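You operate a simulated robot arm through the tools that you are given. There is no shell and no other tool. Be economical: measure what you need, move in short steps, check, and stop when the job is done.

The job below is to be done with a simulated two-armed robot. You get a single attempt, and the scene is never put back.

Task
Pick up the grey card with one hand, pass it to the other hand and put it on the yellow mat on the print cart.

It is judged by the outcome, as a careful person would: the job done as asked, and still so three seconds after it is handed in. It fails if anything else is knocked over, pushed out of place, dropped, spilled or broken.

Robot
Two 7-joint arms with two-finger grippers on one trunk, on a base that drives. Base frame: it is fixed to the floor where the robot stands at the start and does not move with it; the origin is under the middle of the robot, x ahead of it, y to its left, z up; the surface under the hand at the start is at about z = 78. Readings come in cm, degrees, newtons and seconds.
The left shoulder is at the start at [7.8, 15.1, 91.3], the right one opposite. With the tool pointing down near the work surface each hand reaches from about 24 to 78 cm from the robot's upright axis, wherever it stands, measured 20 degrees to its own side. Places, roughly: yellow mat on the print cart (30x16 cm) [-208, -244, 84]. Payload 2.54 kg a hand.
Tool frame (each hand has its own): the origin (TCP) lies between the finger pads and is the grasp point; the fingertips stand 3 cm ahead of it; z points along the fingers, y is the line along which they close. Largest opening 11.6 cm; the body of the gripper starts 9.5 cm behind the TCP.
Orientation is that of the tool frame in the base frame, as a unit quaternion [x, y, z, w]. With the fingers straight down and closing along the base's y, the tool's x points along the base's -x, its y along +y and its z along -z.

Tools
- The arms move only by the tool step_arm. It takes "left_deltas", "right_deltas" or both (then of equal length, played together; a hand with none holds still); each is a list of rows, each a list of 2 entries, a list of its own where there are three numbers: the shift along the tool's x, y, z in units of 20 mm (1.0 is 20 mm), then the turn, a rotation vector about the tool's x, y, z in units of 8 degrees (1.0 is 8 degrees). In form: [[[x, y, z], [rx, ry, rz]], ...]. A call has 1 to 8 rows; each row shifts and turns the commanded pose from where the row before left it, along the tool's axes as they then stand. "left_grip" and "right_grip" are, for a hand that has rows, the closure, from 0 (fully open) to 1 (shut), set as the call begins (left out, the last holds). A call with a number of a shift or a turn outside -1 to 1 is refused whole. Each row takes 0.2 s and may step no farther than 5 cm and 8.6 degrees from the row before; otherwise, or with a gripper value out of range, the whole call is refused. Where a pose cannot be reached the arm comes as near as it can. A force on the tool above 40 N (or 10 N above the force at the start of the call, whichever is more), or a blocked arm, ends the call early, and 0.2 s more pass. The fingers move at their own pace (about 7.2 cm/s each) and stop on an object; they squeeze with about 38 N. The grip force told is the motor's: it shows also when the fingers shut on nothing. Time passes only in rows, and 0.2 s behind the last, so rows that do not move let the fingers close. It gives the time, the measured TCP pose, the force on the tool (base axes), the opening and the grip force at its end, in the units of the frame above (readings bear some noise), with the torque about the TCP (base axes, N m) and any sound that the robot's microphone picked up, and new pictures: "show" is both (left out), scene, wrist or none (wrist: the cameras of the hands that moved).
- Cameras (640 x 400 px; columns grow to the right, rows downward): "scene" is now at [15.56, -2.91, 107.46]; the picture's right is [-0.31, -0.95, 0.00], its down [-0.12, 0.04, -0.99] and it looks along [0.94, -0.31, -0.13] (base axes); focal length 214 px, centre (320, 200). "left" rides on the left gripper at [6.9, 1.5, -12.2] in its tool frame; the picture's right is [-0.21, 0.98, 0.00], its down [-0.83, -0.18, -0.53] and it looks along [-0.52, -0.11, 0.85] (tool axes); focal length 251 px, centre (320, 200). "right" rides on the right gripper at [6.9, -1.5, -12.2] in its tool frame; the picture's right is [0.22, 0.98, 0.00], its down [-0.83, 0.18, -0.53] and it looks along [-0.52, 0.12, 0.85] (tool axes); focal length 251 px, centre (320, 200). There is no depth. A picture from a camera that has moved, and an enlarged one, comes with that camera's place and axes in the base frame and with its lens.
- raise_lower(by): slides the trunk up (or, below 0, down) by that many cm; the arms and the scene camera ride with it, the base frame stays. It gives what a move gives, with no picture.
- base_move(legs): drives the robot by 1 to 6 legs, each [ahead, left, turn to the left] in cm, cm and degrees, along the robot's own axes; the way and the turn of a leg run together, so that a leg with both is an arc; at most 150 cm and 180 degrees a leg. The arms and the cameras ride along, it lands a little off, and it stops where it bumps. It gives what a move gives, and a new picture of the scene camera.
- turn_head(pan, tilt): turns the head with the scene camera to pan (to the left, within 80 degrees either way) and tilt (down, from -29 to 69), counted from straight ahead of the robot. It gives what a move gives, and a new picture of the scene camera.
- inspect(camera, box): a new picture of the part [left, top, right, bottom] of that camera's present view, enlarged. No time passes.
- close_job(): hands the job in; it is judged then, once.

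Work in short steps. Places have to be worked out from the pictures, the camera data and where the tool is seen: move nearer, look again, correct. Check each grasp and each placing, and mend what went wrong. You have 120 turns and 260 pictures in all, those below and enlarged ones among them. Open the grippers and draw the arms clear of the work before you hand the job in, unless the task says otherwise; then end with one line.

The tools are called by a JSON object that holds its "name" and its "arguments". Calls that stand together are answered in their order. step_arm: Moves the arms, as the interface text tells. Its arguments: {"type":"object","properties":{"left_deltas":{"type":"array"},"left_grip":{"type":"number"},"right_deltas":{"type":"array"},"right_grip":{"type":"number"},"show":{"type":"string","enum":["both","scene","wrist","none"]}},"required":[]} The other tools are called the same way: raise_lower (by) slides the trunk up or down; base_move (legs) drives the base; turn_head (pan, tilt) turns the head that bears the scene camera; inspect (camera, box) takes an enlarged picture of a part of a camera's view; close_job () hands the job in.

At the start:

```text
t: 0.0
left_eef_pos: [46.94, 10.56, 107.08]
left_orientation: [0.0, 1.0, 0.0, 0.001]
left_ft_force: [0.0, -0.4, 0.3]
left_moment: [0.0, 0.02, 0.0]
left_finger_gap: 11.62
left_gripper_force: 0.2
right_eef_pos: [34.6, -21.69, 107.98]
right_orientation: [0.0, 1.0, 0.0, 0.0]
right_ft_force: [0.6, 0.4, -0.9]
right_moment: [0.01, 0.02, 0.04]
right_finger_gap: 11.59
right_gripper_force: 0.1
trunk travel left (down, up): [-15.0, 13.9]
robot x, y, heading: [-0.14, -0.12, 0.4]
head pan, tilt: [-18.2, 7.4]
```

scene: 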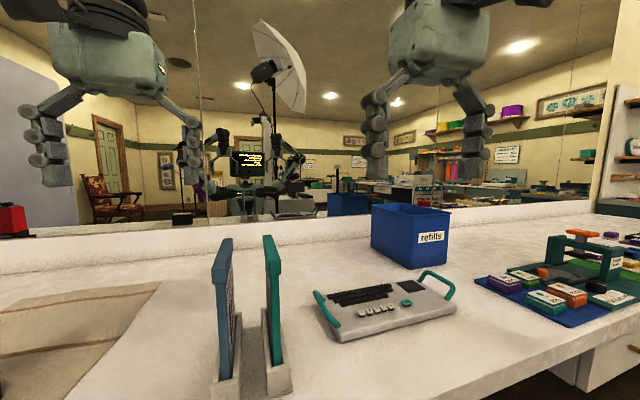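
right: 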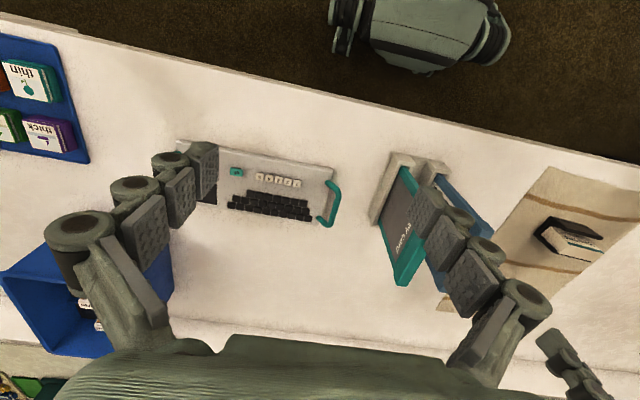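
left: 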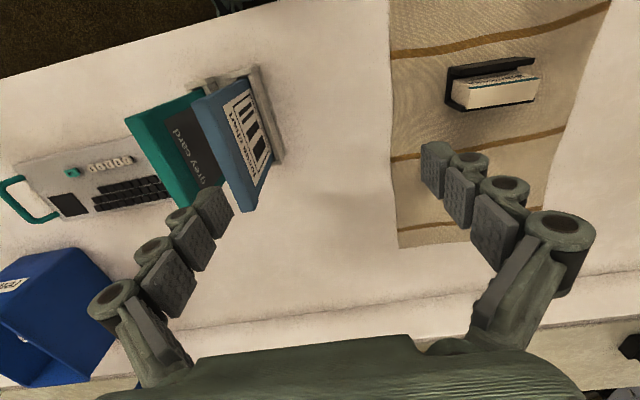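

The teal-framed board reads "grey card" and stands in a stand next to a blue card. I'll take enlarged views to measure it.

{"name": "inspect", "arguments": {"camera": "left", "box": [100, 50, 320, 230]}}

{"name": "inspect", "arguments": {"camera": "right", "box": [340, 120, 540, 300]}}

{"name": "turn_head", "arguments": {"pan": 0, "tilt": 45}}

```text
2.22 times, centred on (210, 140) of left
camera zoom: at [40.02, 12.02, 119.26], right [0.21, 0.98, 0.0], down [0.83, -0.18, 0.53], along [0.52, -0.11, -0.85], focal length 559 px, centre (564, 333)
```

zoom: 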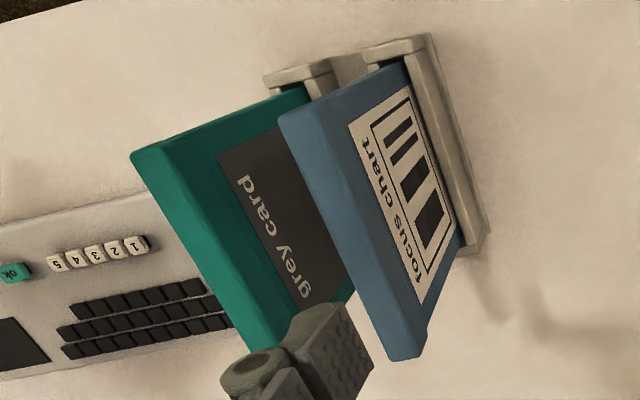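

```text
2.22 times, centred on (440, 210) of right
camera zoom: at [27.51, -23.16, 120.06], right [-0.21, 0.98, 0.0], down [0.83, 0.18, 0.53], along [0.52, 0.11, -0.85], focal length 559 px, centre (53, 178)
```

zoom: 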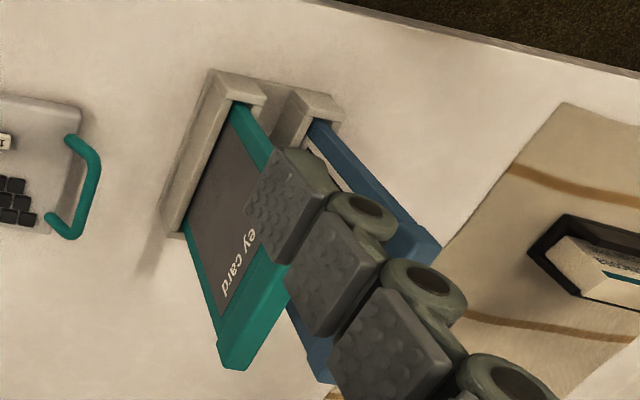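

```text
t: 1.0
left_eef_pos: [46.94, 10.5, 107.1]
left_orientation: [0.0, 1.0, 0.0, 0.0]
left_ft_force: [0.4, 0.8, 0.7]
left_moment: [-0.02, -0.01, 0.01]
left_finger_gap: 11.6
left_gripper_force: 0.0
right_eef_pos: [34.47, -21.66, 107.91]
right_orientation: [0.0, 1.0, 0.0, 0.0]
right_ft_force: [-0.1, 0.0, 0.9]
right_moment: [-0.04, 0.02, -0.01]
right_finger_gap: 11.6
right_gripper_force: 0.1
trunk travel left (down, up): [-15.0, 13.9]
robot x, y, heading: [-0.06, 0.2, 0.0]
head pan, tilt: [0.0, 45.0]
camera scene: at [14.91, -0.02, 101.55], right [0.0, -1.0, 0.0], down [-0.71, 0.0, -0.71], along [0.71, 0.0, -0.71], focal length 214 px, centre (320, 200)
```

scene: 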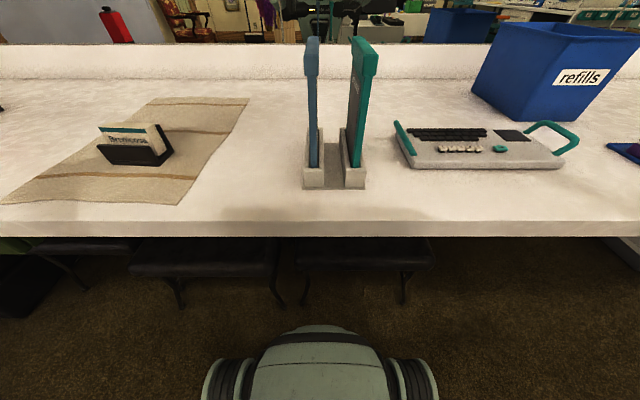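

{"name": "inspect", "arguments": {"camera": "scene", "box": [270, 20, 430, 200]}}

{"name": "turn_head", "arguments": {"pan": -10, "tilt": 30}}

```text
2.22 times, centred on (350, 110) of scene
camera zoom: at [14.91, -0.02, 101.55], right [0.0, -1.0, 0.0], down [-0.71, 0.0, -0.71], along [0.71, 0.0, -0.71], focal length 477 px, centre (253, 400)
```

zoom: 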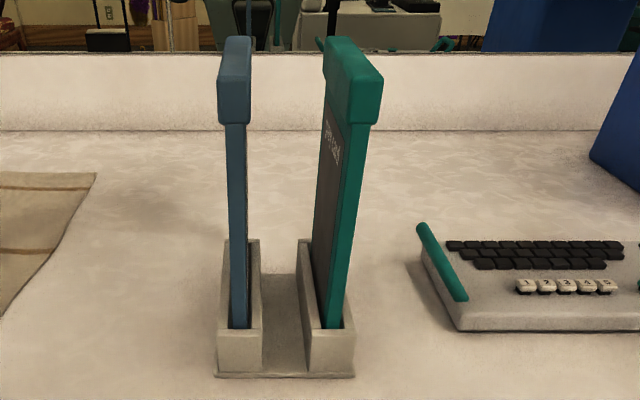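

```text
t: 1.8
left_eef_pos: [46.99, 10.52, 107.07]
left_orientation: [0.0, 1.0, 0.0, 0.0]
left_ft_force: [-0.3, 0.0, 0.3]
left_moment: [0.03, 0.01, 0.01]
left_finger_gap: 11.6
left_gripper_force: 0.0
right_eef_pos: [34.6, -21.57, 107.94]
right_orientation: [0.0, 1.0, 0.0, 0.0]
right_ft_force: [-0.3, -0.5, -0.1]
right_moment: [-0.03, 0.01, 0.02]
right_finger_gap: 11.59
right_gripper_force: 0.0
trunk travel left (down, up): [-15.0, 13.9]
robot x, y, heading: [-0.11, 0.33, -0.0]
head pan, tilt: [-10.0, 30.0]
camera scene: at [15.69, -1.59, 103.8], right [-0.17, -0.98, 0.0], down [-0.49, 0.09, -0.87], along [0.85, -0.15, -0.5], focal length 214 px, centre (320, 200)
```

scene: 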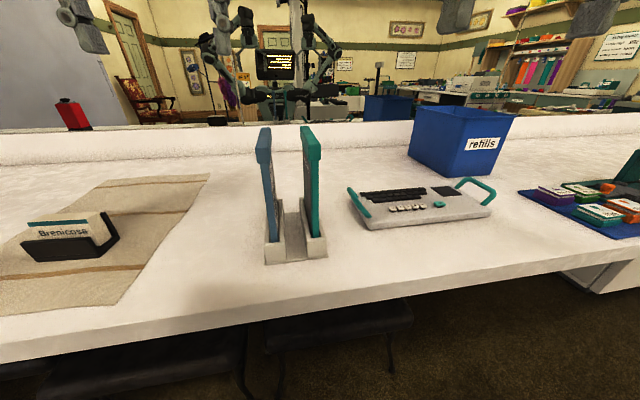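

The grey card is a plate about 1.3 cm thick with a slightly thicker head. Its top is at about z 96, x from 42 to 52, y about -5.3. I'll move the left hand aside and bring the right hand above the card at a safe height.

{"name": "step_arm", "arguments": {"left_deltas": [[[0, 1, 0], [0, 0, 0]], [[0, 1, 0], [0, 0, 0]], [[0, 1, 0], [0, 0, 0]], [[0, 0, 0], [0, 0, 0]], [[0, 0, 0], [0, 0, 0]], [[0, 0, 0], [0, 0, 0]], [[0, 0, 0], [0, 0, 0]]], "right_deltas": [[[-0.8, 1, 0], [0, 0, 0]], [[-0.8, 1, 0], [0, 0, 0]], [[-0.8, 1, 0], [0, 0, 0]], [[-0.8, 1, 0], [0, 0, 0]], [[-0.8, 1, 0], [0, 0, 0]], [[-0.8, 1, 0], [0, 0, 0]], [[-0.8, 1, 0], [0, 0, 0]]]}}

```text
t: 3.4
left_eef_pos: [47.15, 16.81, 107.03]
left_orientation: [0.0, 1.0, -0.001, -0.001]
left_ft_force: [0.4, 0.1, 0.1]
left_moment: [0.01, 0.0, 0.01]
left_finger_gap: 11.6
left_gripper_force: 0.1
right_eef_pos: [43.5, -12.44, 105.35]
right_orientation: [0.001, 1.0, 0.002, 0.001]
right_ft_force: [0.4, -0.7, 0.3]
right_moment: [-0.01, 0.01, 0.02]
right_finger_gap: 11.6
right_gripper_force: 0.1
right hand out of reach, approached as far as the arm can: row 5, 6, 7
trunk travel left (down, up): [-15.0, 13.9]
robot x, y, heading: [-0.04, -0.07, -0.2]
head pan, tilt: [-10.0, 30.0]
camera scene: at [15.71, -1.6, 103.8], right [-0.17, -0.98, 0.0], down [-0.49, 0.09, -0.87], along [0.85, -0.15, -0.5], focal length 214 px, centre (320, 200)
camera right: at [36.45, -14.0, 117.39], right [-0.21, 0.98, 0.0], down [0.82, 0.18, 0.54], along [0.52, 0.12, -0.84], focal length 251 px, centre (320, 200)
camera left: at [40.14, 18.18, 119.28], right [0.21, 0.98, 0.0], down [0.83, -0.18, 0.53], along [0.52, -0.11, -0.85], focal length 251 px, centre (320, 200)
```

scene: 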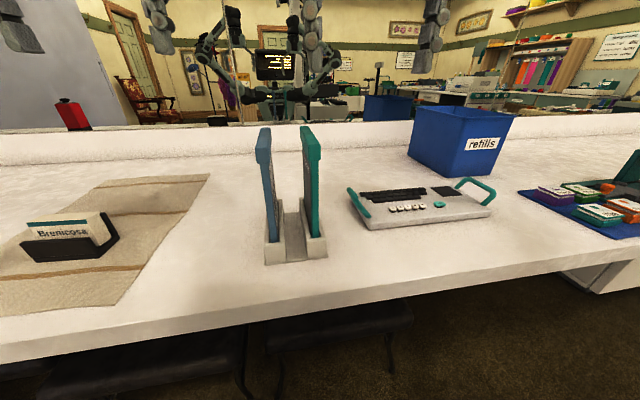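
right: 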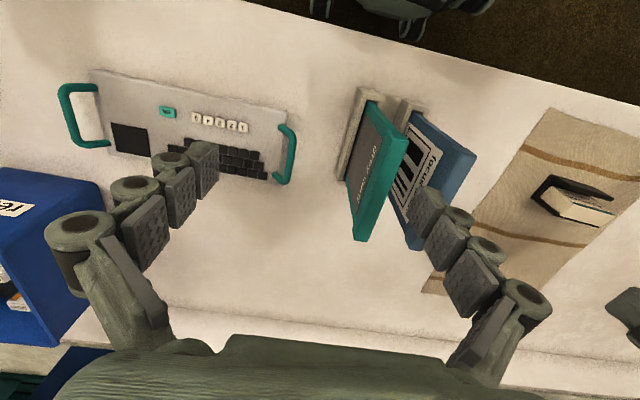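
left: 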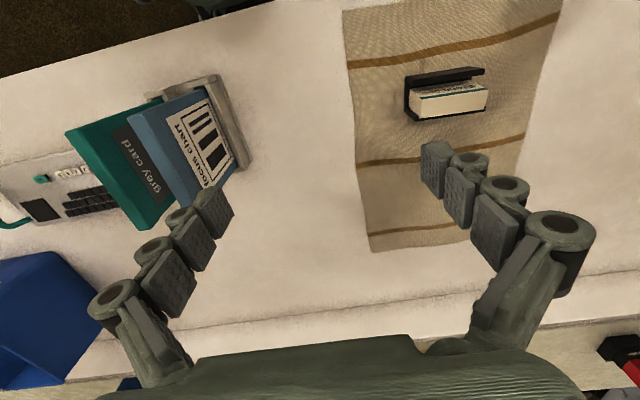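

The right hand is at its reach limit this high up. I'll raise the trunk and shift the base left so the card lies on the right hand's side.

{"name": "raise_lower", "arguments": {"by": 12}}

{"name": "base_move", "arguments": {"legs": [[0, 12, 0]]}}

```text
t: 4.9
left_eef_pos: [47.08, 16.7, 118.99]
left_orientation: [0.0, 1.0, 0.0, 0.0]
left_ft_force: [0.6, 0.7, -0.3]
left_moment: [0.01, -0.01, 0.0]
left_finger_gap: 11.6
left_gripper_force: 0.1
right_eef_pos: [43.58, -12.6, 117.27]
right_orientation: [0.001, 1.0, 0.002, 0.001]
right_ft_force: [0.4, 0.5, -0.1]
right_moment: [0.0, 0.01, -0.02]
right_finger_gap: 11.57
right_gripper_force: 0.1
trunk travel left (down, up): [-27.0, 1.9]
robot x, y, heading: [0.13, 0.18, 0.0]
head pan, tilt: [-10.0, 30.0]
```

```text
t: 6.7
left_eef_pos: [46.98, 29.15, 119.12]
left_orientation: [-0.003, 1.0, 0.0, 0.0]
left_ft_force: [-0.4, 0.6, 0.1]
left_moment: [-0.03, -0.04, 0.03]
left_finger_gap: 11.61
left_gripper_force: 0.1
right_eef_pos: [43.37, -0.07, 117.2]
right_orientation: [-0.002, 1.0, 0.001, 0.001]
right_ft_force: [-0.2, 0.6, 0.4]
right_moment: [0.01, 0.01, 0.0]
right_finger_gap: 11.59
right_gripper_force: 0.0
trunk travel left (down, up): [-27.0, 1.9]
robot x, y, heading: [0.15, 12.18, 0.2]
head pan, tilt: [-10.0, 30.0]
camera scene: at [15.67, 10.61, 115.81], right [-0.17, -0.99, 0.0], down [-0.49, 0.08, -0.87], along [0.85, -0.15, -0.5], focal length 214 px, centre (320, 200)
```

scene: 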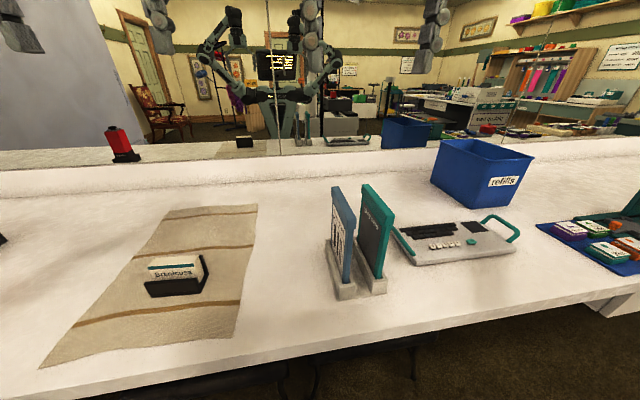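

Next I bring the right hand over the card, part-way down, and look through the wrist camera.

{"name": "step_arm", "arguments": {"right_deltas": [[[-0.4, -0.65, 1], [0, 0, 0]], [[-0.4, -0.65, 1], [0, 0, 0]], [[-0.4, -0.65, 1], [0, 0, 0]], [[-0.4, -0.65, 1], [0, 0, 0]]]}}

```text
t: 7.7
left_eef_pos: [47.04, 29.09, 119.1]
left_orientation: [-0.003, 1.0, 0.0, 0.0]
left_ft_force: [-0.3, 0.8, -0.5]
left_moment: [0.01, -0.01, 0.01]
left_finger_gap: 11.61
left_gripper_force: 0.1
right_eef_pos: [46.68, -5.42, 109.39]
right_orientation: [-0.002, 1.0, 0.002, 0.002]
right_ft_force: [-0.2, -0.3, 0.5]
right_moment: [0.01, 0.02, 0.01]
right_finger_gap: 11.59
right_gripper_force: 0.2
trunk travel left (down, up): [-27.0, 1.9]
robot x, y, heading: [0.34, 11.97, 0.1]
head pan, tilt: [-10.0, 30.0]
camera scene: at [15.68, 10.56, 115.8], right [-0.17, -0.99, 0.0], down [-0.49, 0.08, -0.87], along [0.85, -0.15, -0.5], focal length 214 px, centre (320, 200)
camera right: at [39.71, -7.11, 121.39], right [-0.22, 0.98, 0.0], down [0.82, 0.18, 0.54], along [0.52, 0.12, -0.84], focal length 251 px, centre (320, 200)
```

scene: 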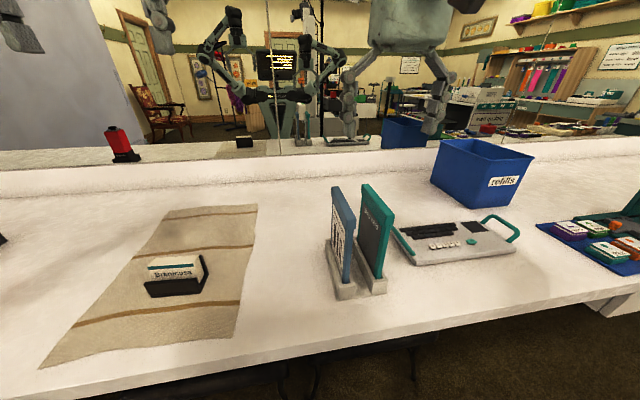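
right: 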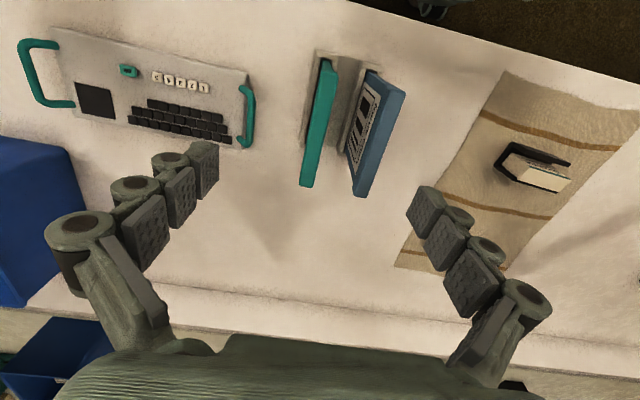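

{"name": "inspect", "arguments": {"camera": "right", "box": [260, 30, 440, 210]}}

{"name": "inspect", "arguments": {"camera": "scene", "box": [300, 170, 420, 310]}}

```text
2.22 times, centred on (350, 120) of right
camera zoom: at [39.71, -7.11, 121.39], right [-0.22, 0.98, 0.0], down [0.82, 0.18, 0.54], along [0.52, 0.12, -0.84], focal length 559 px, centre (253, 378)
```

zoom: 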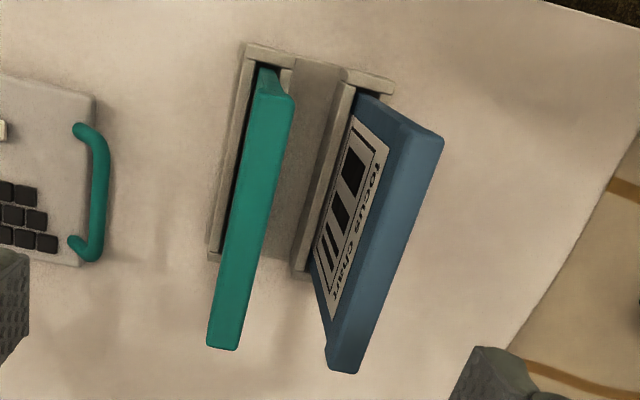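

```text
2.86 times, centred on (360, 240) of scene
camera zoom: at [15.68, 10.56, 115.8], right [-0.17, -0.99, 0.0], down [-0.49, 0.08, -0.87], along [0.85, -0.15, -0.5], focal length 613 px, centre (206, 86)
```

zoom: 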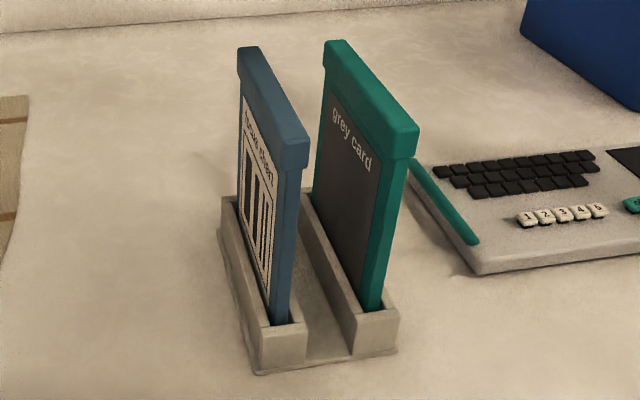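

The card top is centred at about (47.9, -5.5, 96.4), with no yaw and about 1.5 cm thick. I'll partly close the right hand so the fingers clear the blue card, centre it, and go down to just above the card.

{"name": "step_arm", "arguments": {"right_deltas": [[[-0.6, -0.04, 0], [0, 0, 0]], [[0, 0, 0.9], [0, 0, 0]], [[0, 0, 0.9], [0, 0, 0]], [[0, 0, 0.9], [0, 0, 0]], [[0, 0, 0.9], [0, 0, 0]], [[0, 0, 0.7], [0, 0, 0]]], "right_grip": 0.62}}

{"name": "inspect", "arguments": {"camera": "right", "box": [200, 50, 440, 250]}}

```text
t: 9.1
left_eef_pos: [47.05, 28.99, 119.01]
left_orientation: [-0.003, 1.0, 0.0, 0.0]
left_ft_force: [-0.5, 0.5, 0.1]
left_moment: [-0.01, -0.01, -0.01]
left_finger_gap: 11.6
left_gripper_force: 0.0
right_eef_pos: [47.92, -5.42, 100.85]
right_orientation: [-0.001, 1.0, 0.001, 0.001]
right_ft_force: [0.1, -0.1, 0.5]
right_moment: [-0.01, -0.01, -0.01]
right_finger_gap: 4.41
right_gripper_force: 0.1
trunk travel left (down, up): [-27.0, 1.9]
robot x, y, heading: [-0.24, 12.2, 0.1]
head pan, tilt: [-10.0, 30.0]
camera scene: at [15.67, 10.58, 115.81], right [-0.17, -0.99, 0.0], down [-0.49, 0.08, -0.87], along [0.85, -0.15, -0.5], focal length 214 px, centre (320, 200)
camera right: at [40.86, -6.96, 112.86], right [-0.22, 0.98, 0.0], down [0.82, 0.18, 0.54], along [0.52, 0.12, -0.84], focal length 251 px, centre (320, 200)
```

scene: 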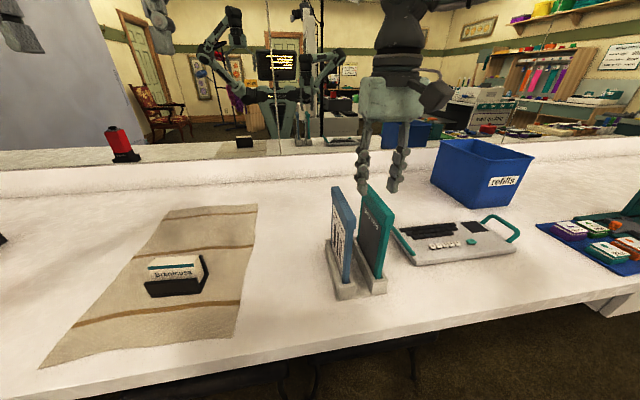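
right: 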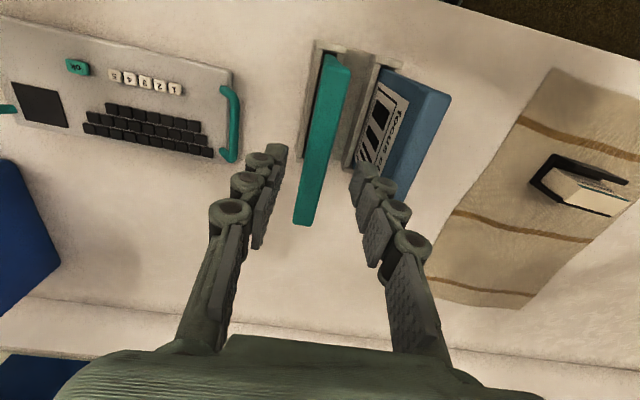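

```text
2.00 times, centred on (320, 150) of right
camera zoom: at [40.86, -6.96, 112.86], right [-0.22, 0.98, 0.0], down [0.82, 0.18, 0.54], along [0.52, 0.12, -0.84], focal length 503 px, centre (320, 300)
```

zoom: 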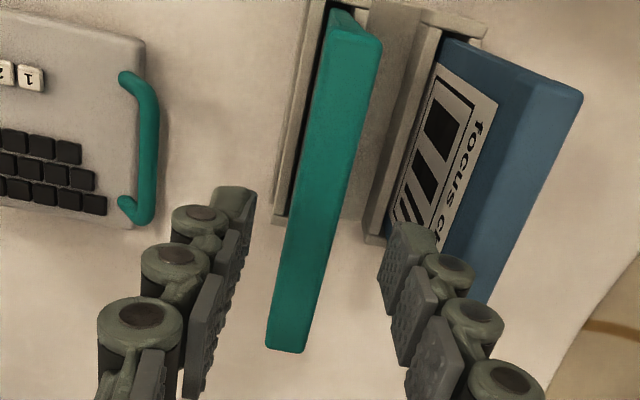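

The fingers straddle the grey card and clear the blue one. I lower to about z 94.1 and close.

{"name": "step_arm", "arguments": {"right_deltas": [[[0, -0.04, 0.8], [0, 0, 0]], [[0, 0, 0.8], [0, 0, 0]], [[0, 0, 0.9], [0, 0, 0]], [[0, 0, 0.9], [0, 0, 0]]]}}

{"name": "inspect", "arguments": {"camera": "right", "box": [200, 50, 440, 250]}}

```text
t: 10.1
left_eef_pos: [46.9, 29.0, 119.03]
left_orientation: [-0.003, 1.0, 0.0, 0.0]
left_ft_force: [0.5, 0.0, 0.1]
left_moment: [-0.04, 0.01, -0.04]
left_finger_gap: 11.58
left_gripper_force: 0.1
right_eef_pos: [47.8, -5.52, 93.79]
right_orientation: [-0.001, 1.0, 0.001, 0.001]
right_ft_force: [-0.3, 0.2, 0.2]
right_moment: [0.02, -0.01, 0.01]
right_finger_gap: 4.4
right_gripper_force: 0.0
trunk travel left (down, up): [-27.0, 1.9]
robot x, y, heading: [-0.06, 12.3, 0.4]
head pan, tilt: [-10.0, 30.0]
camera scene: at [15.68, 10.58, 115.8], right [-0.17, -0.99, 0.0], down [-0.49, 0.08, -0.87], along [0.85, -0.15, -0.5], focal length 214 px, centre (320, 200)
camera right: at [40.74, -7.13, 105.99], right [-0.22, 0.98, 0.0], down [0.82, 0.18, 0.54], along [0.52, 0.12, -0.84], focal length 251 px, centre (320, 200)
```

scene: 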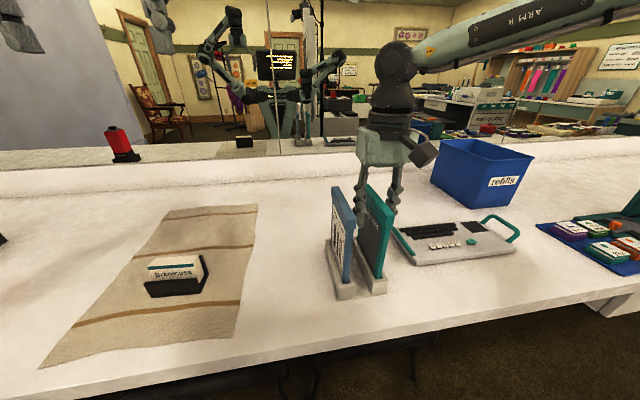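
right: 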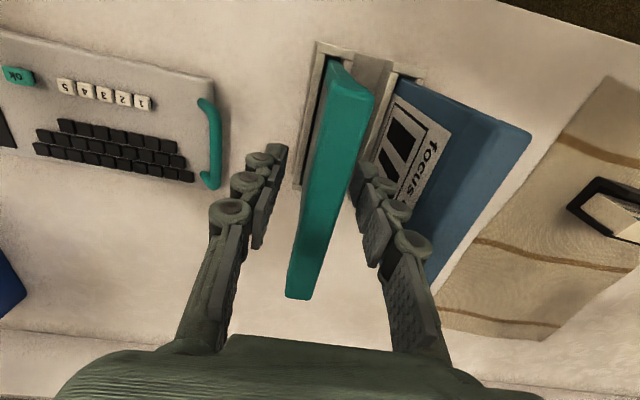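

```text
2.00 times, centred on (320, 150) of right
camera zoom: at [40.74, -7.13, 105.99], right [-0.22, 0.98, 0.0], down [0.82, 0.18, 0.54], along [0.52, 0.12, -0.84], focal length 503 px, centre (320, 300)
```

zoom: 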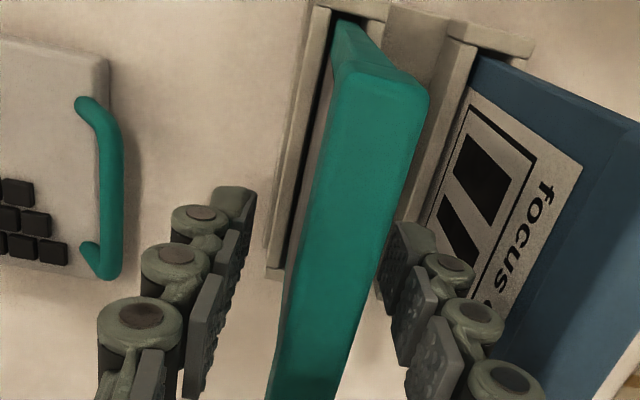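

The card is between the fingers. I close the right gripper.

{"name": "step_arm", "arguments": {"right_deltas": [[[0, 0, 0], [0, 0, 0]], [[0, 0, 0], [0, 0, 0]], [[0, 0, 0], [0, 0, 0]], [[0, 0, 0], [0, 0, 0]]], "right_grip": 1}}

```text
t: 11.1
left_eef_pos: [47.01, 28.96, 119.11]
left_orientation: [-0.003, 1.0, 0.0, 0.0]
left_ft_force: [-0.2, 0.6, 0.9]
left_moment: [0.0, -0.02, -0.04]
left_finger_gap: 11.61
left_gripper_force: 0.0
right_eef_pos: [47.84, -5.61, 93.89]
right_orientation: [-0.002, 1.0, 0.002, 0.001]
right_ft_force: [-0.1, -0.8, -1.0]
right_moment: [-0.02, -0.02, -0.01]
right_finger_gap: 1.45
right_gripper_force: 37.8
trunk travel left (down, up): [-27.0, 1.9]
robot x, y, heading: [0.37, 12.23, 0.4]
head pan, tilt: [-10.0, 30.0]
camera scene: at [15.67, 10.58, 115.8], right [-0.17, -0.99, 0.0], down [-0.49, 0.08, -0.87], along [0.85, -0.15, -0.5], focal length 214 px, centre (320, 200)
camera right: at [40.74, -7.12, 106.01], right [-0.22, 0.98, 0.0], down [0.82, 0.18, 0.54], along [0.52, 0.12, -0.84], focal length 251 px, centre (320, 200)
```

scene: 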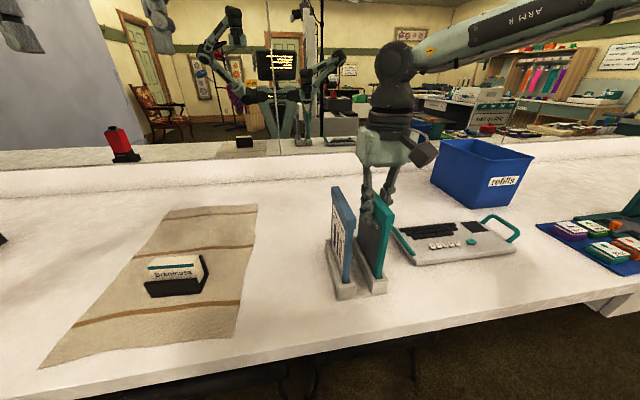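
right: 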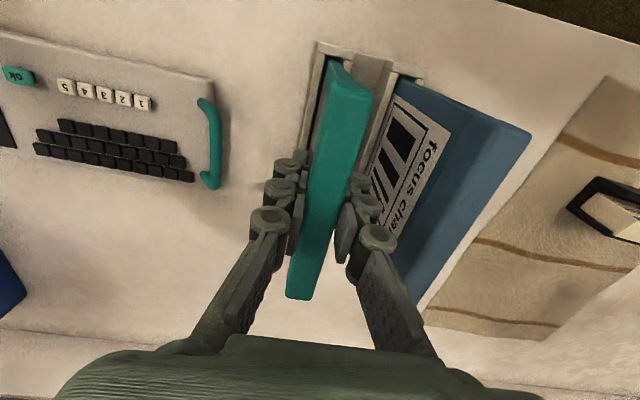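

The head is gripped at a 1.45 cm opening. I lift straight up, slowly at first.

{"name": "step_arm", "arguments": {"right_deltas": [[[0, 0, -0.5], [0, 0, 0]], [[0, 0, -0.7], [0, 0, 0]], [[0, 0, -0.8], [0, 0, 0]], [[0, 0, -1], [0, 0, 0]], [[0, 0, -1], [0, 0, 0]], [[0, 0, -1], [0, 0, 0]], [[0, 0, -1], [0, 0, 0]], [[0, 0, -1], [0, 0, 0]]]}}

```text
t: 12.9
left_eef_pos: [46.91, 29.07, 119.1]
left_orientation: [-0.002, 1.0, 0.001, 0.0]
left_ft_force: [-0.2, -0.1, 0.2]
left_moment: [-0.05, 0.0, -0.04]
left_finger_gap: 11.61
left_gripper_force: 0.1
right_eef_pos: [47.76, -5.42, 107.79]
right_orientation: [-0.002, 1.0, 0.002, 0.001]
right_ft_force: [0.6, 0.1, -0.7]
right_moment: [0.02, -0.03, -0.01]
right_finger_gap: 1.46
right_gripper_force: 38.5
trunk travel left (down, up): [-27.0, 1.9]
robot x, y, heading: [-0.03, 11.95, 0.4]
head pan, tilt: [-10.0, 30.0]
camera scene: at [15.65, 10.58, 115.81], right [-0.17, -0.99, 0.0], down [-0.49, 0.08, -0.87], along [0.85, -0.15, -0.5], focal length 214 px, centre (320, 200)
camera right: at [40.82, -7.02, 119.94], right [-0.22, 0.98, 0.0], down [0.82, 0.18, 0.54], along [0.52, 0.12, -0.84], focal length 251 px, centre (320, 200)
```

scene: 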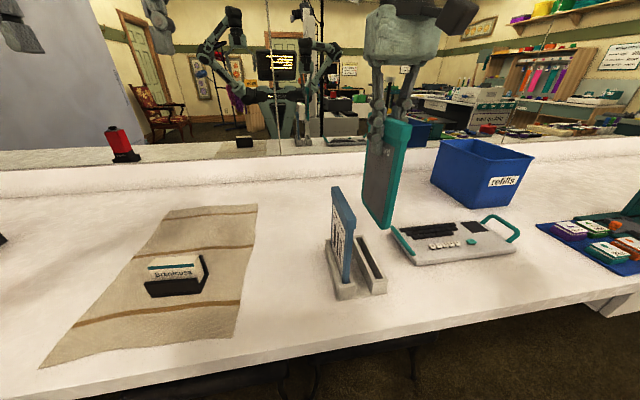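
right: 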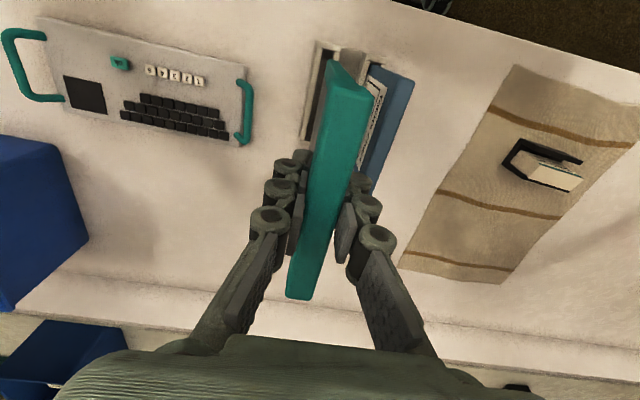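

The card is out of its stand. Before driving anywhere I look to both sides for free floor and the print cart.

{"name": "turn_head", "arguments": {"pan": -80, "tilt": 20}}

{"name": "turn_head", "arguments": {"pan": 80, "tilt": 20}}

```text
t: 14.3
left_eef_pos: [47.05, 29.06, 119.02]
left_orientation: [-0.002, 1.0, -0.001, 0.0]
left_ft_force: [0.0, 0.1, 0.6]
left_moment: [0.01, 0.01, -0.01]
left_finger_gap: 11.61
left_gripper_force: 0.0
right_eef_pos: [47.95, -5.37, 107.83]
right_orientation: [-0.002, 1.0, 0.002, 0.001]
right_ft_force: [-0.2, 0.0, -0.2]
right_moment: [-0.01, 0.01, 0.0]
right_finger_gap: 1.44
right_gripper_force: 37.8
trunk travel left (down, up): [-27.0, 1.9]
robot x, y, heading: [-0.09, 12.41, 0.3]
head pan, tilt: [-80.0, 20.0]
camera scene: at [8.43, 2.94, 117.41], right [-0.98, -0.18, 0.0], down [-0.06, 0.34, -0.94], along [0.17, -0.92, -0.34], focal length 214 px, centre (320, 200)
```

scene: 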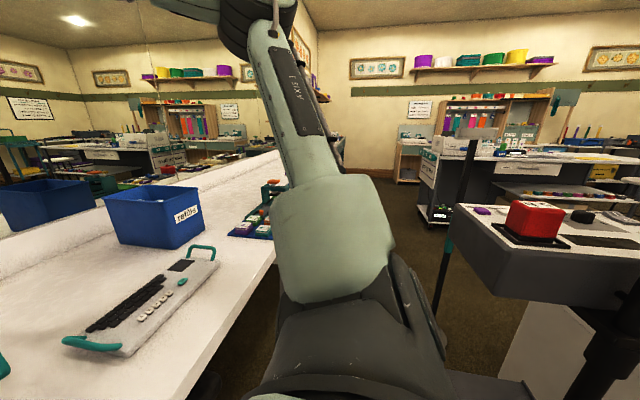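

```text
t: 16.8
left_eef_pos: [46.89, 29.09, 119.16]
left_orientation: [-0.003, 1.0, 0.0, -0.001]
left_ft_force: [0.7, 0.8, -0.5]
left_moment: [0.04, 0.01, 0.0]
left_finger_gap: 11.59
left_gripper_force: 0.1
right_eef_pos: [47.7, -5.41, 107.67]
right_orientation: [-0.002, 1.0, 0.002, 0.0]
right_ft_force: [0.3, 0.3, -0.9]
right_moment: [0.01, 0.0, 0.03]
right_finger_gap: 1.46
right_gripper_force: 37.9
trunk travel left (down, up): [-27.0, 1.9]
robot x, y, heading: [-0.23, 12.15, 0.5]
head pan, tilt: [80.0, 20.0]
camera scene: at [8.34, 21.28, 117.41], right [0.99, -0.17, 0.0], down [-0.06, -0.34, -0.94], along [0.16, 0.93, -0.34], focal length 214 px, centre (320, 200)
```

scene: 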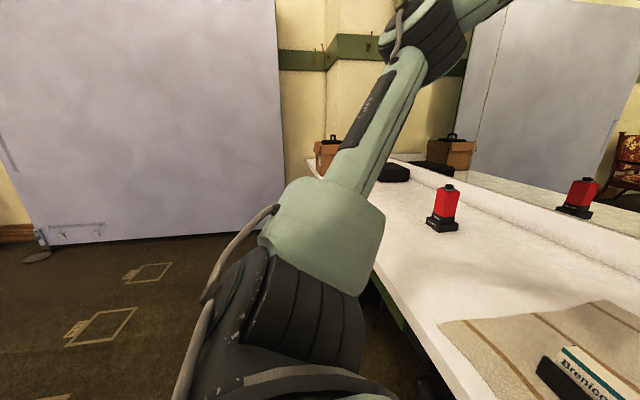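

The area to the left and behind looks like open floor, and a stand is on the right. I back straight off the bench by 45 cm with the hands held high.

{"name": "base_move", "arguments": {"legs": [[-45, 0, 0]]}}

{"name": "turn_head", "arguments": {"pan": -80, "tilt": 25}}

```text
t: 18.3
left_eef_pos: [35.98, 29.61, 119.27]
left_orientation: [-0.005, 1.0, 0.0, 0.003]
left_ft_force: [0.1, -0.3, -1.0]
left_moment: [-0.02, 0.07, 0.04]
left_finger_gap: 11.58
left_gripper_force: 0.0
right_eef_pos: [37.34, -4.72, 107.95]
right_orientation: [-0.007, 1.0, 0.002, 0.002]
right_ft_force: [-0.1, 0.1, -0.9]
right_moment: [-0.02, 0.03, 0.04]
right_finger_gap: 1.44
right_gripper_force: 38.3
trunk travel left (down, up): [-27.0, 1.9]
robot x, y, heading: [-10.6, 12.64, 0.8]
head pan, tilt: [80.0, 20.0]
stopped in leg 1: the robot was blocked; the commanded pose is now the measured one
camera scene: at [-2.35, 21.64, 117.39], right [0.99, -0.16, 0.0], down [-0.06, -0.34, -0.94], along [0.15, 0.93, -0.34], focal length 214 px, centre (320, 200)
```

scene: 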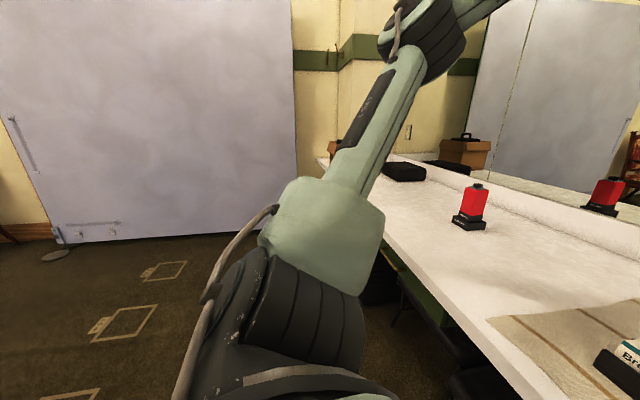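

```text
t: 20.7
left_eef_pos: [36.01, 29.65, 119.38]
left_orientation: [-0.005, 1.0, 0.0, 0.003]
left_ft_force: [0.4, -0.3, -0.9]
left_moment: [-0.02, -0.02, 0.02]
left_finger_gap: 11.59
left_gripper_force: 0.0
right_eef_pos: [37.12, -4.71, 107.99]
right_orientation: [-0.007, 1.0, 0.003, 0.002]
right_ft_force: [-0.8, -0.7, -0.7]
right_moment: [-0.03, 0.01, -0.03]
right_finger_gap: 1.44
right_gripper_force: 37.9
trunk travel left (down, up): [-27.0, 1.9]
robot x, y, heading: [-10.92, 12.04, 0.9]
head pan, tilt: [-80.0, 25.0]
camera scene: at [-2.27, 3.38, 116.6], right [-0.98, -0.19, 0.0], down [-0.08, 0.42, -0.91], along [0.17, -0.89, -0.42], focal length 214 px, centre (320, 200)
```

scene: 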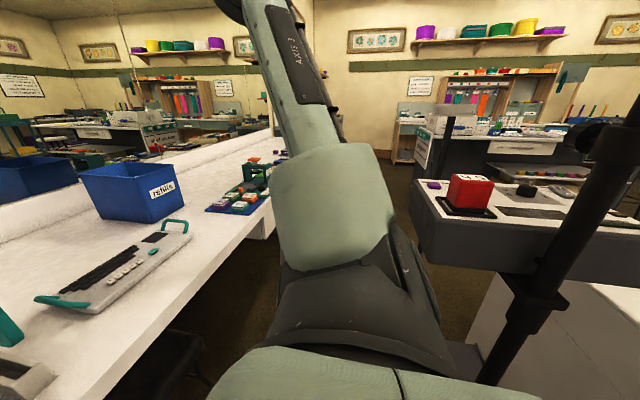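

Something behind blocked the base. I look ahead into the mirror to see what it is.

{"name": "turn_head", "arguments": {"pan": -5, "tilt": 0}}

{"name": "inspect", "arguments": {"camera": "scene", "box": [160, 100, 480, 300]}}

```text
t: 22.2
left_eef_pos: [35.8, 29.63, 119.41]
left_orientation: [-0.004, 1.0, -0.001, 0.004]
left_ft_force: [0.1, -0.7, 0.4]
left_moment: [0.01, -0.01, -0.03]
left_finger_gap: 11.63
left_gripper_force: 0.1
right_eef_pos: [37.19, -4.63, 107.91]
right_orientation: [-0.008, 1.0, 0.003, 0.003]
right_ft_force: [0.4, -1.2, -0.8]
right_moment: [0.01, 0.04, -0.02]
right_finger_gap: 1.45
right_gripper_force: 38.3
trunk travel left (down, up): [-27.0, 1.9]
robot x, y, heading: [-10.6, 12.7, 0.5]
head pan, tilt: [-5.0, 0.0]
camera scene: at [4.99, 11.76, 120.64], right [-0.07, -1.0, 0.0], down [0.0, 0.0, -1.0], along [1.0, -0.07, 0.0], focal length 214 px, centre (320, 200)
```

scene: 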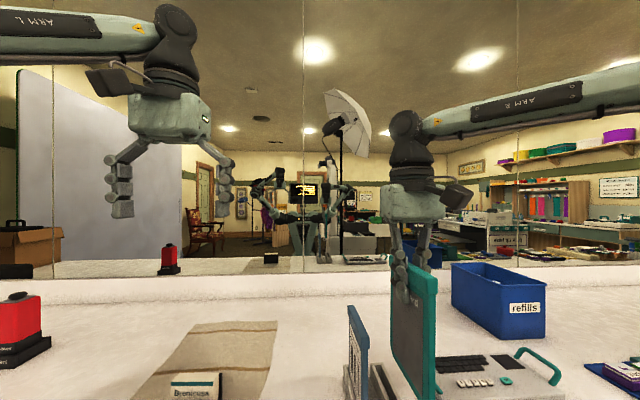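

```text
2.00 times, centred on (320, 200) of scene
camera zoom: at [4.99, 11.76, 120.64], right [-0.07, -1.0, 0.0], down [0.0, 0.0, -1.0], along [1.0, -0.07, 0.0], focal length 429 px, centre (320, 200)
```

zoom: 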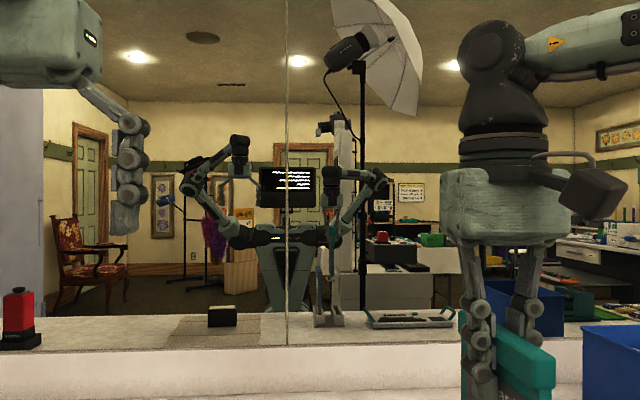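

The light stand's legs are behind and to the right. There is enough free space here above the bench, so I do the handover now. I raise and retract the card clear of the blue one, then start turning the right tool to point left and the left tool to point right.

{"name": "step_arm", "arguments": {"left_deltas": [[[0, 0.5, 0], [0, 0, 0]], [[0, 0.5, 0], [0, 0, 0]], [[0, 0.5, 0], [0, 0, 0]], [[0, 0, 0], [0, 0, 0]], [[0, 0, 0], [1, 0, 0]], [[0, 0, 0], [1, 0, 0]], [[0, 0, 0], [1, 0, 0]], [[0, 0, 0], [1, 0, 0]]], "right_deltas": [[[1, 0, -1], [0, 0, 0]], [[1, 0.3, -1], [0, 0, 0]], [[0.1, 1, 0], [0, 0, 0]], [[0, 1, 0], [0, 0, 0]], [[0, 0, 0], [-1, 0, 0]], [[0, 0, 0], [-1, 0, 0]], [[0, 0, 0], [-1, 0, 0]], [[0, 0, 0], [-1, 0, 0]]], "show": "scene"}}

```text
t: 24.0
left_eef_pos: [35.85, 32.5, 119.34]
left_orientation: [-0.003, 0.961, -0.277, 0.004]
left_ft_force: [1.1, -0.5, 0.3]
left_moment: [-0.01, -0.02, -0.01]
left_finger_gap: 11.62
left_gripper_force: 0.1
right_eef_pos: [32.88, -0.14, 111.93]
right_orientation: [-0.007, 0.96, 0.279, 0.0]
right_ft_force: [-0.3, -1.3, -0.7]
right_moment: [-0.06, -0.01, 0.03]
right_finger_gap: 1.43
right_gripper_force: 37.6
trunk travel left (down, up): [-27.0, 1.9]
robot x, y, heading: [-10.72, 12.38, 1.1]
head pan, tilt: [-5.0, 0.0]
camera scene: at [5.01, 11.77, 120.64], right [-0.07, -1.0, 0.0], down [0.0, 0.0, -1.0], along [1.0, -0.07, 0.0], focal length 214 px, centre (320, 200)
```

scene: 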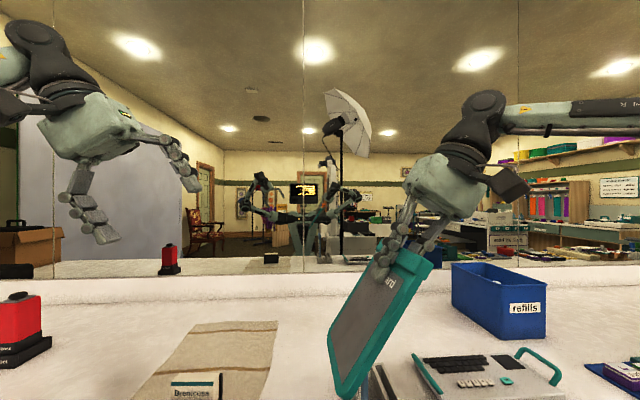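

The tilt goes cleanly. I continue the rotation to horizontal on both hands.

{"name": "step_arm", "arguments": {"left_deltas": [[[0, 0, 0], [1, 0, 0]], [[0, 0, 0], [1, 0, 0]], [[0, 0, 0], [1, 0, 0]], [[0, 0, 0], [1, 0, 0]], [[0, 0, 0], [1, 0, 0]], [[0, 0, 0], [1, 0, 0]], [[0, 0, 0], [1, 0, 0]], [[0, 0, 0], [0.25, 0, 0]]], "right_deltas": [[[0, 0, 0], [-1, 0, 0]], [[0, 0, 0], [-1, 0, 0]], [[0, 0, 0], [-1, 0, 0]], [[0, 0, 0], [-1, 0, 0]], [[0, 0, 0], [-1, 0, 0]], [[0, 0, 0], [-1, 0, 0]], [[0, 0, 0], [-1, 0, 0]], [[0, 0, 0], [-0.25, 0, 0]]]}}

```text
t: 25.8
left_eef_pos: [35.86, 32.61, 119.39]
left_orientation: [0.001, -0.706, 0.708, -0.005]
left_ft_force: [-0.4, -0.7, -0.1]
left_moment: [0.01, 0.01, 0.01]
left_finger_gap: 11.57
left_gripper_force: 0.1
right_eef_pos: [32.81, -0.03, 111.83]
right_orientation: [-0.006, 0.705, 0.709, -0.004]
right_ft_force: [0.4, -0.9, -0.3]
right_moment: [-0.07, 0.01, 0.04]
right_finger_gap: 1.43
right_gripper_force: 38.2
trunk travel left (down, up): [-27.0, 1.9]
robot x, y, heading: [-11.11, 12.19, 0.8]
head pan, tilt: [-5.0, 0.0]
camera scene: at [4.99, 11.76, 120.64], right [-0.07, -1.0, 0.0], down [0.0, 0.0, -1.0], along [1.0, -0.07, 0.0], focal length 214 px, centre (320, 200)
camera right: at [26.07, -12.41, 110.24], right [-0.22, -0.01, 0.98], down [0.83, -0.52, 0.18], along [0.51, 0.85, 0.12], focal length 251 px, centre (320, 200)
camera left: at [28.8, 44.71, 117.81], right [0.22, 0.0, -0.98], down [0.82, 0.54, 0.19], along [0.53, -0.84, 0.12], focal length 251 px, centre (320, 200)
```

scene: 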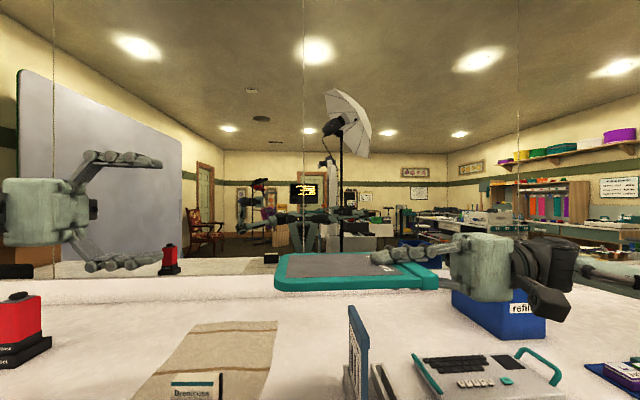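
right: 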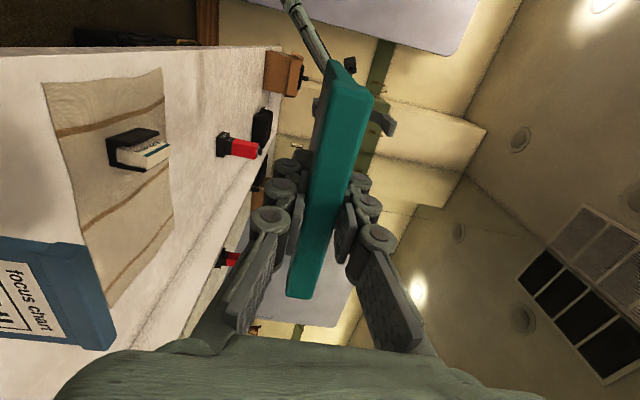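
left: 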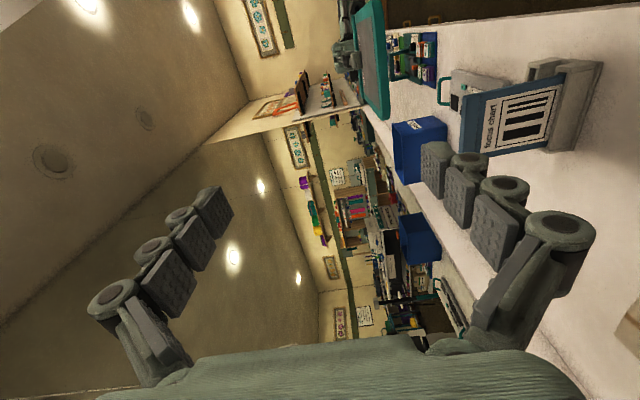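

Both tools are horizontal and facing each other. I bring the left hand level with the card and partway towards it.

{"name": "step_arm", "arguments": {"left_deltas": [[[0.37, 0.95, 0], [0, 0, 0]], [[0.37, 0.95, 0], [0, 0, 0]], [[0.37, 0.95, 0], [0, 0, 0]], [[0.37, 0.95, 0], [0, 0, 0]], [[0, 0, 1], [0, 0, 0]], [[0, 0, 1], [0, 0, 0]], [[0, 0, 1], [0, 0, 0]], [[0, 0, 1], [0, 0, 0]]], "left_grip": 0.5}}

{"name": "inspect", "arguments": {"camera": "left", "box": [200, 0, 440, 200]}}

{"name": "turn_head", "arguments": {"pan": 0, "tilt": 10}}

```text
t: 27.6
left_eef_pos: [32.82, 24.57, 111.71]
left_orientation: [0.001, -0.706, 0.708, -0.006]
left_ft_force: [0.3, -0.5, 0.1]
left_moment: [0.01, 0.01, 0.04]
left_finger_gap: 5.84
left_gripper_force: 0.0
right_eef_pos: [32.89, -0.1, 111.85]
right_orientation: [-0.006, 0.705, 0.709, -0.003]
right_ft_force: [0.0, 0.0, -0.1]
right_moment: [-0.03, 0.01, 0.01]
right_finger_gap: 1.42
right_gripper_force: 38.4
trunk travel left (down, up): [-27.0, 1.9]
robot x, y, heading: [-10.59, 12.29, 0.7]
head pan, tilt: [-5.0, 0.0]
camera scene: at [4.99, 11.75, 120.64], right [-0.07, -1.0, 0.0], down [0.0, 0.0, -1.0], along [1.0, -0.07, 0.0], focal length 214 px, centre (320, 200)
camera left: at [25.78, 36.68, 110.2], right [0.22, 0.0, -0.98], down [0.82, 0.54, 0.19], along [0.53, -0.84, 0.12], focal length 251 px, centre (320, 200)
```

scene: 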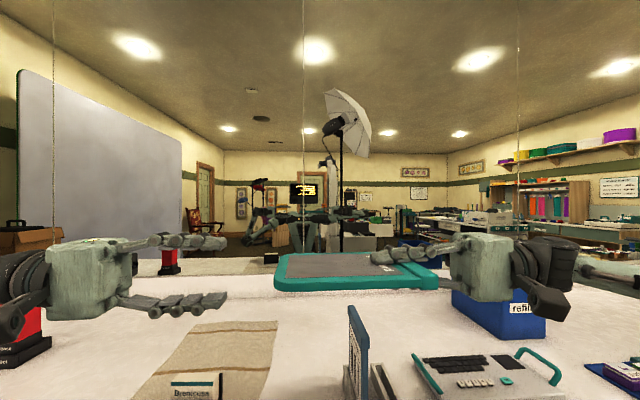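
left: 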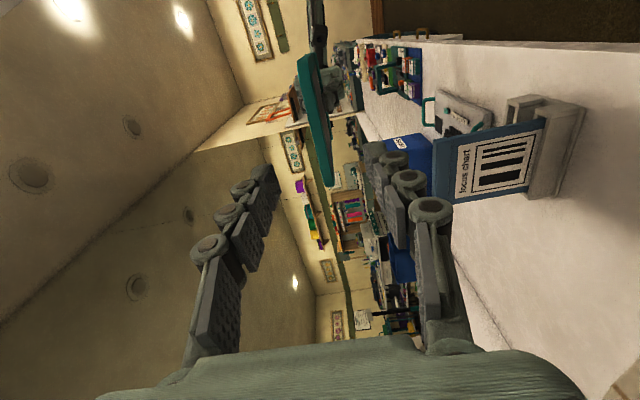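

```text
2.00 times, centred on (320, 100) of left
camera zoom: at [25.78, 36.68, 110.2], right [0.22, 0.0, -0.98], down [0.82, 0.54, 0.19], along [0.53, -0.84, 0.12], focal length 503 px, centre (320, 400)
```

zoom: 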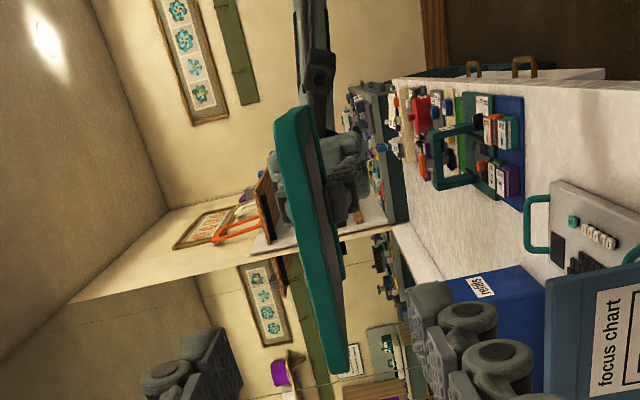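

```text
t: 28.3
left_eef_pos: [32.87, 24.71, 111.76]
left_orientation: [0.001, -0.707, 0.707, -0.006]
left_ft_force: [0.5, 0.0, 0.1]
left_moment: [-0.04, -0.05, -0.01]
left_finger_gap: 5.79
left_gripper_force: 0.1
right_eef_pos: [32.88, -0.09, 111.86]
right_orientation: [-0.006, 0.706, 0.709, -0.003]
right_ft_force: [-0.3, 0.6, -0.9]
right_moment: [-0.04, 0.01, -0.03]
right_finger_gap: 1.45
right_gripper_force: 37.9
trunk travel left (down, up): [-27.0, 1.9]
robot x, y, heading: [-10.96, 12.43, 0.8]
head pan, tilt: [0.0, 10.0]
camera scene: at [5.31, 12.55, 119.04], right [0.01, -1.0, 0.0], down [-0.17, 0.0, -0.98], along [0.98, 0.01, -0.17], focal length 214 px, centre (320, 200)
```

scene: 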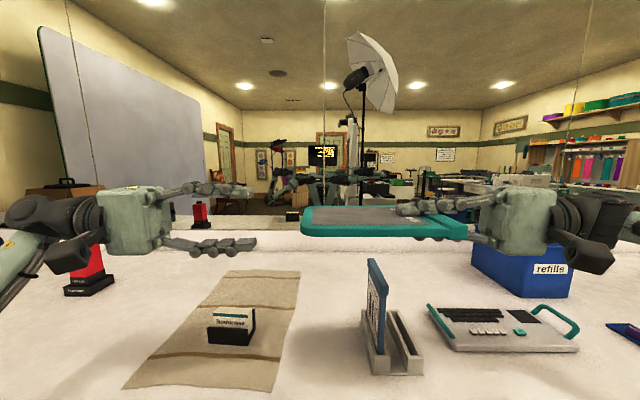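

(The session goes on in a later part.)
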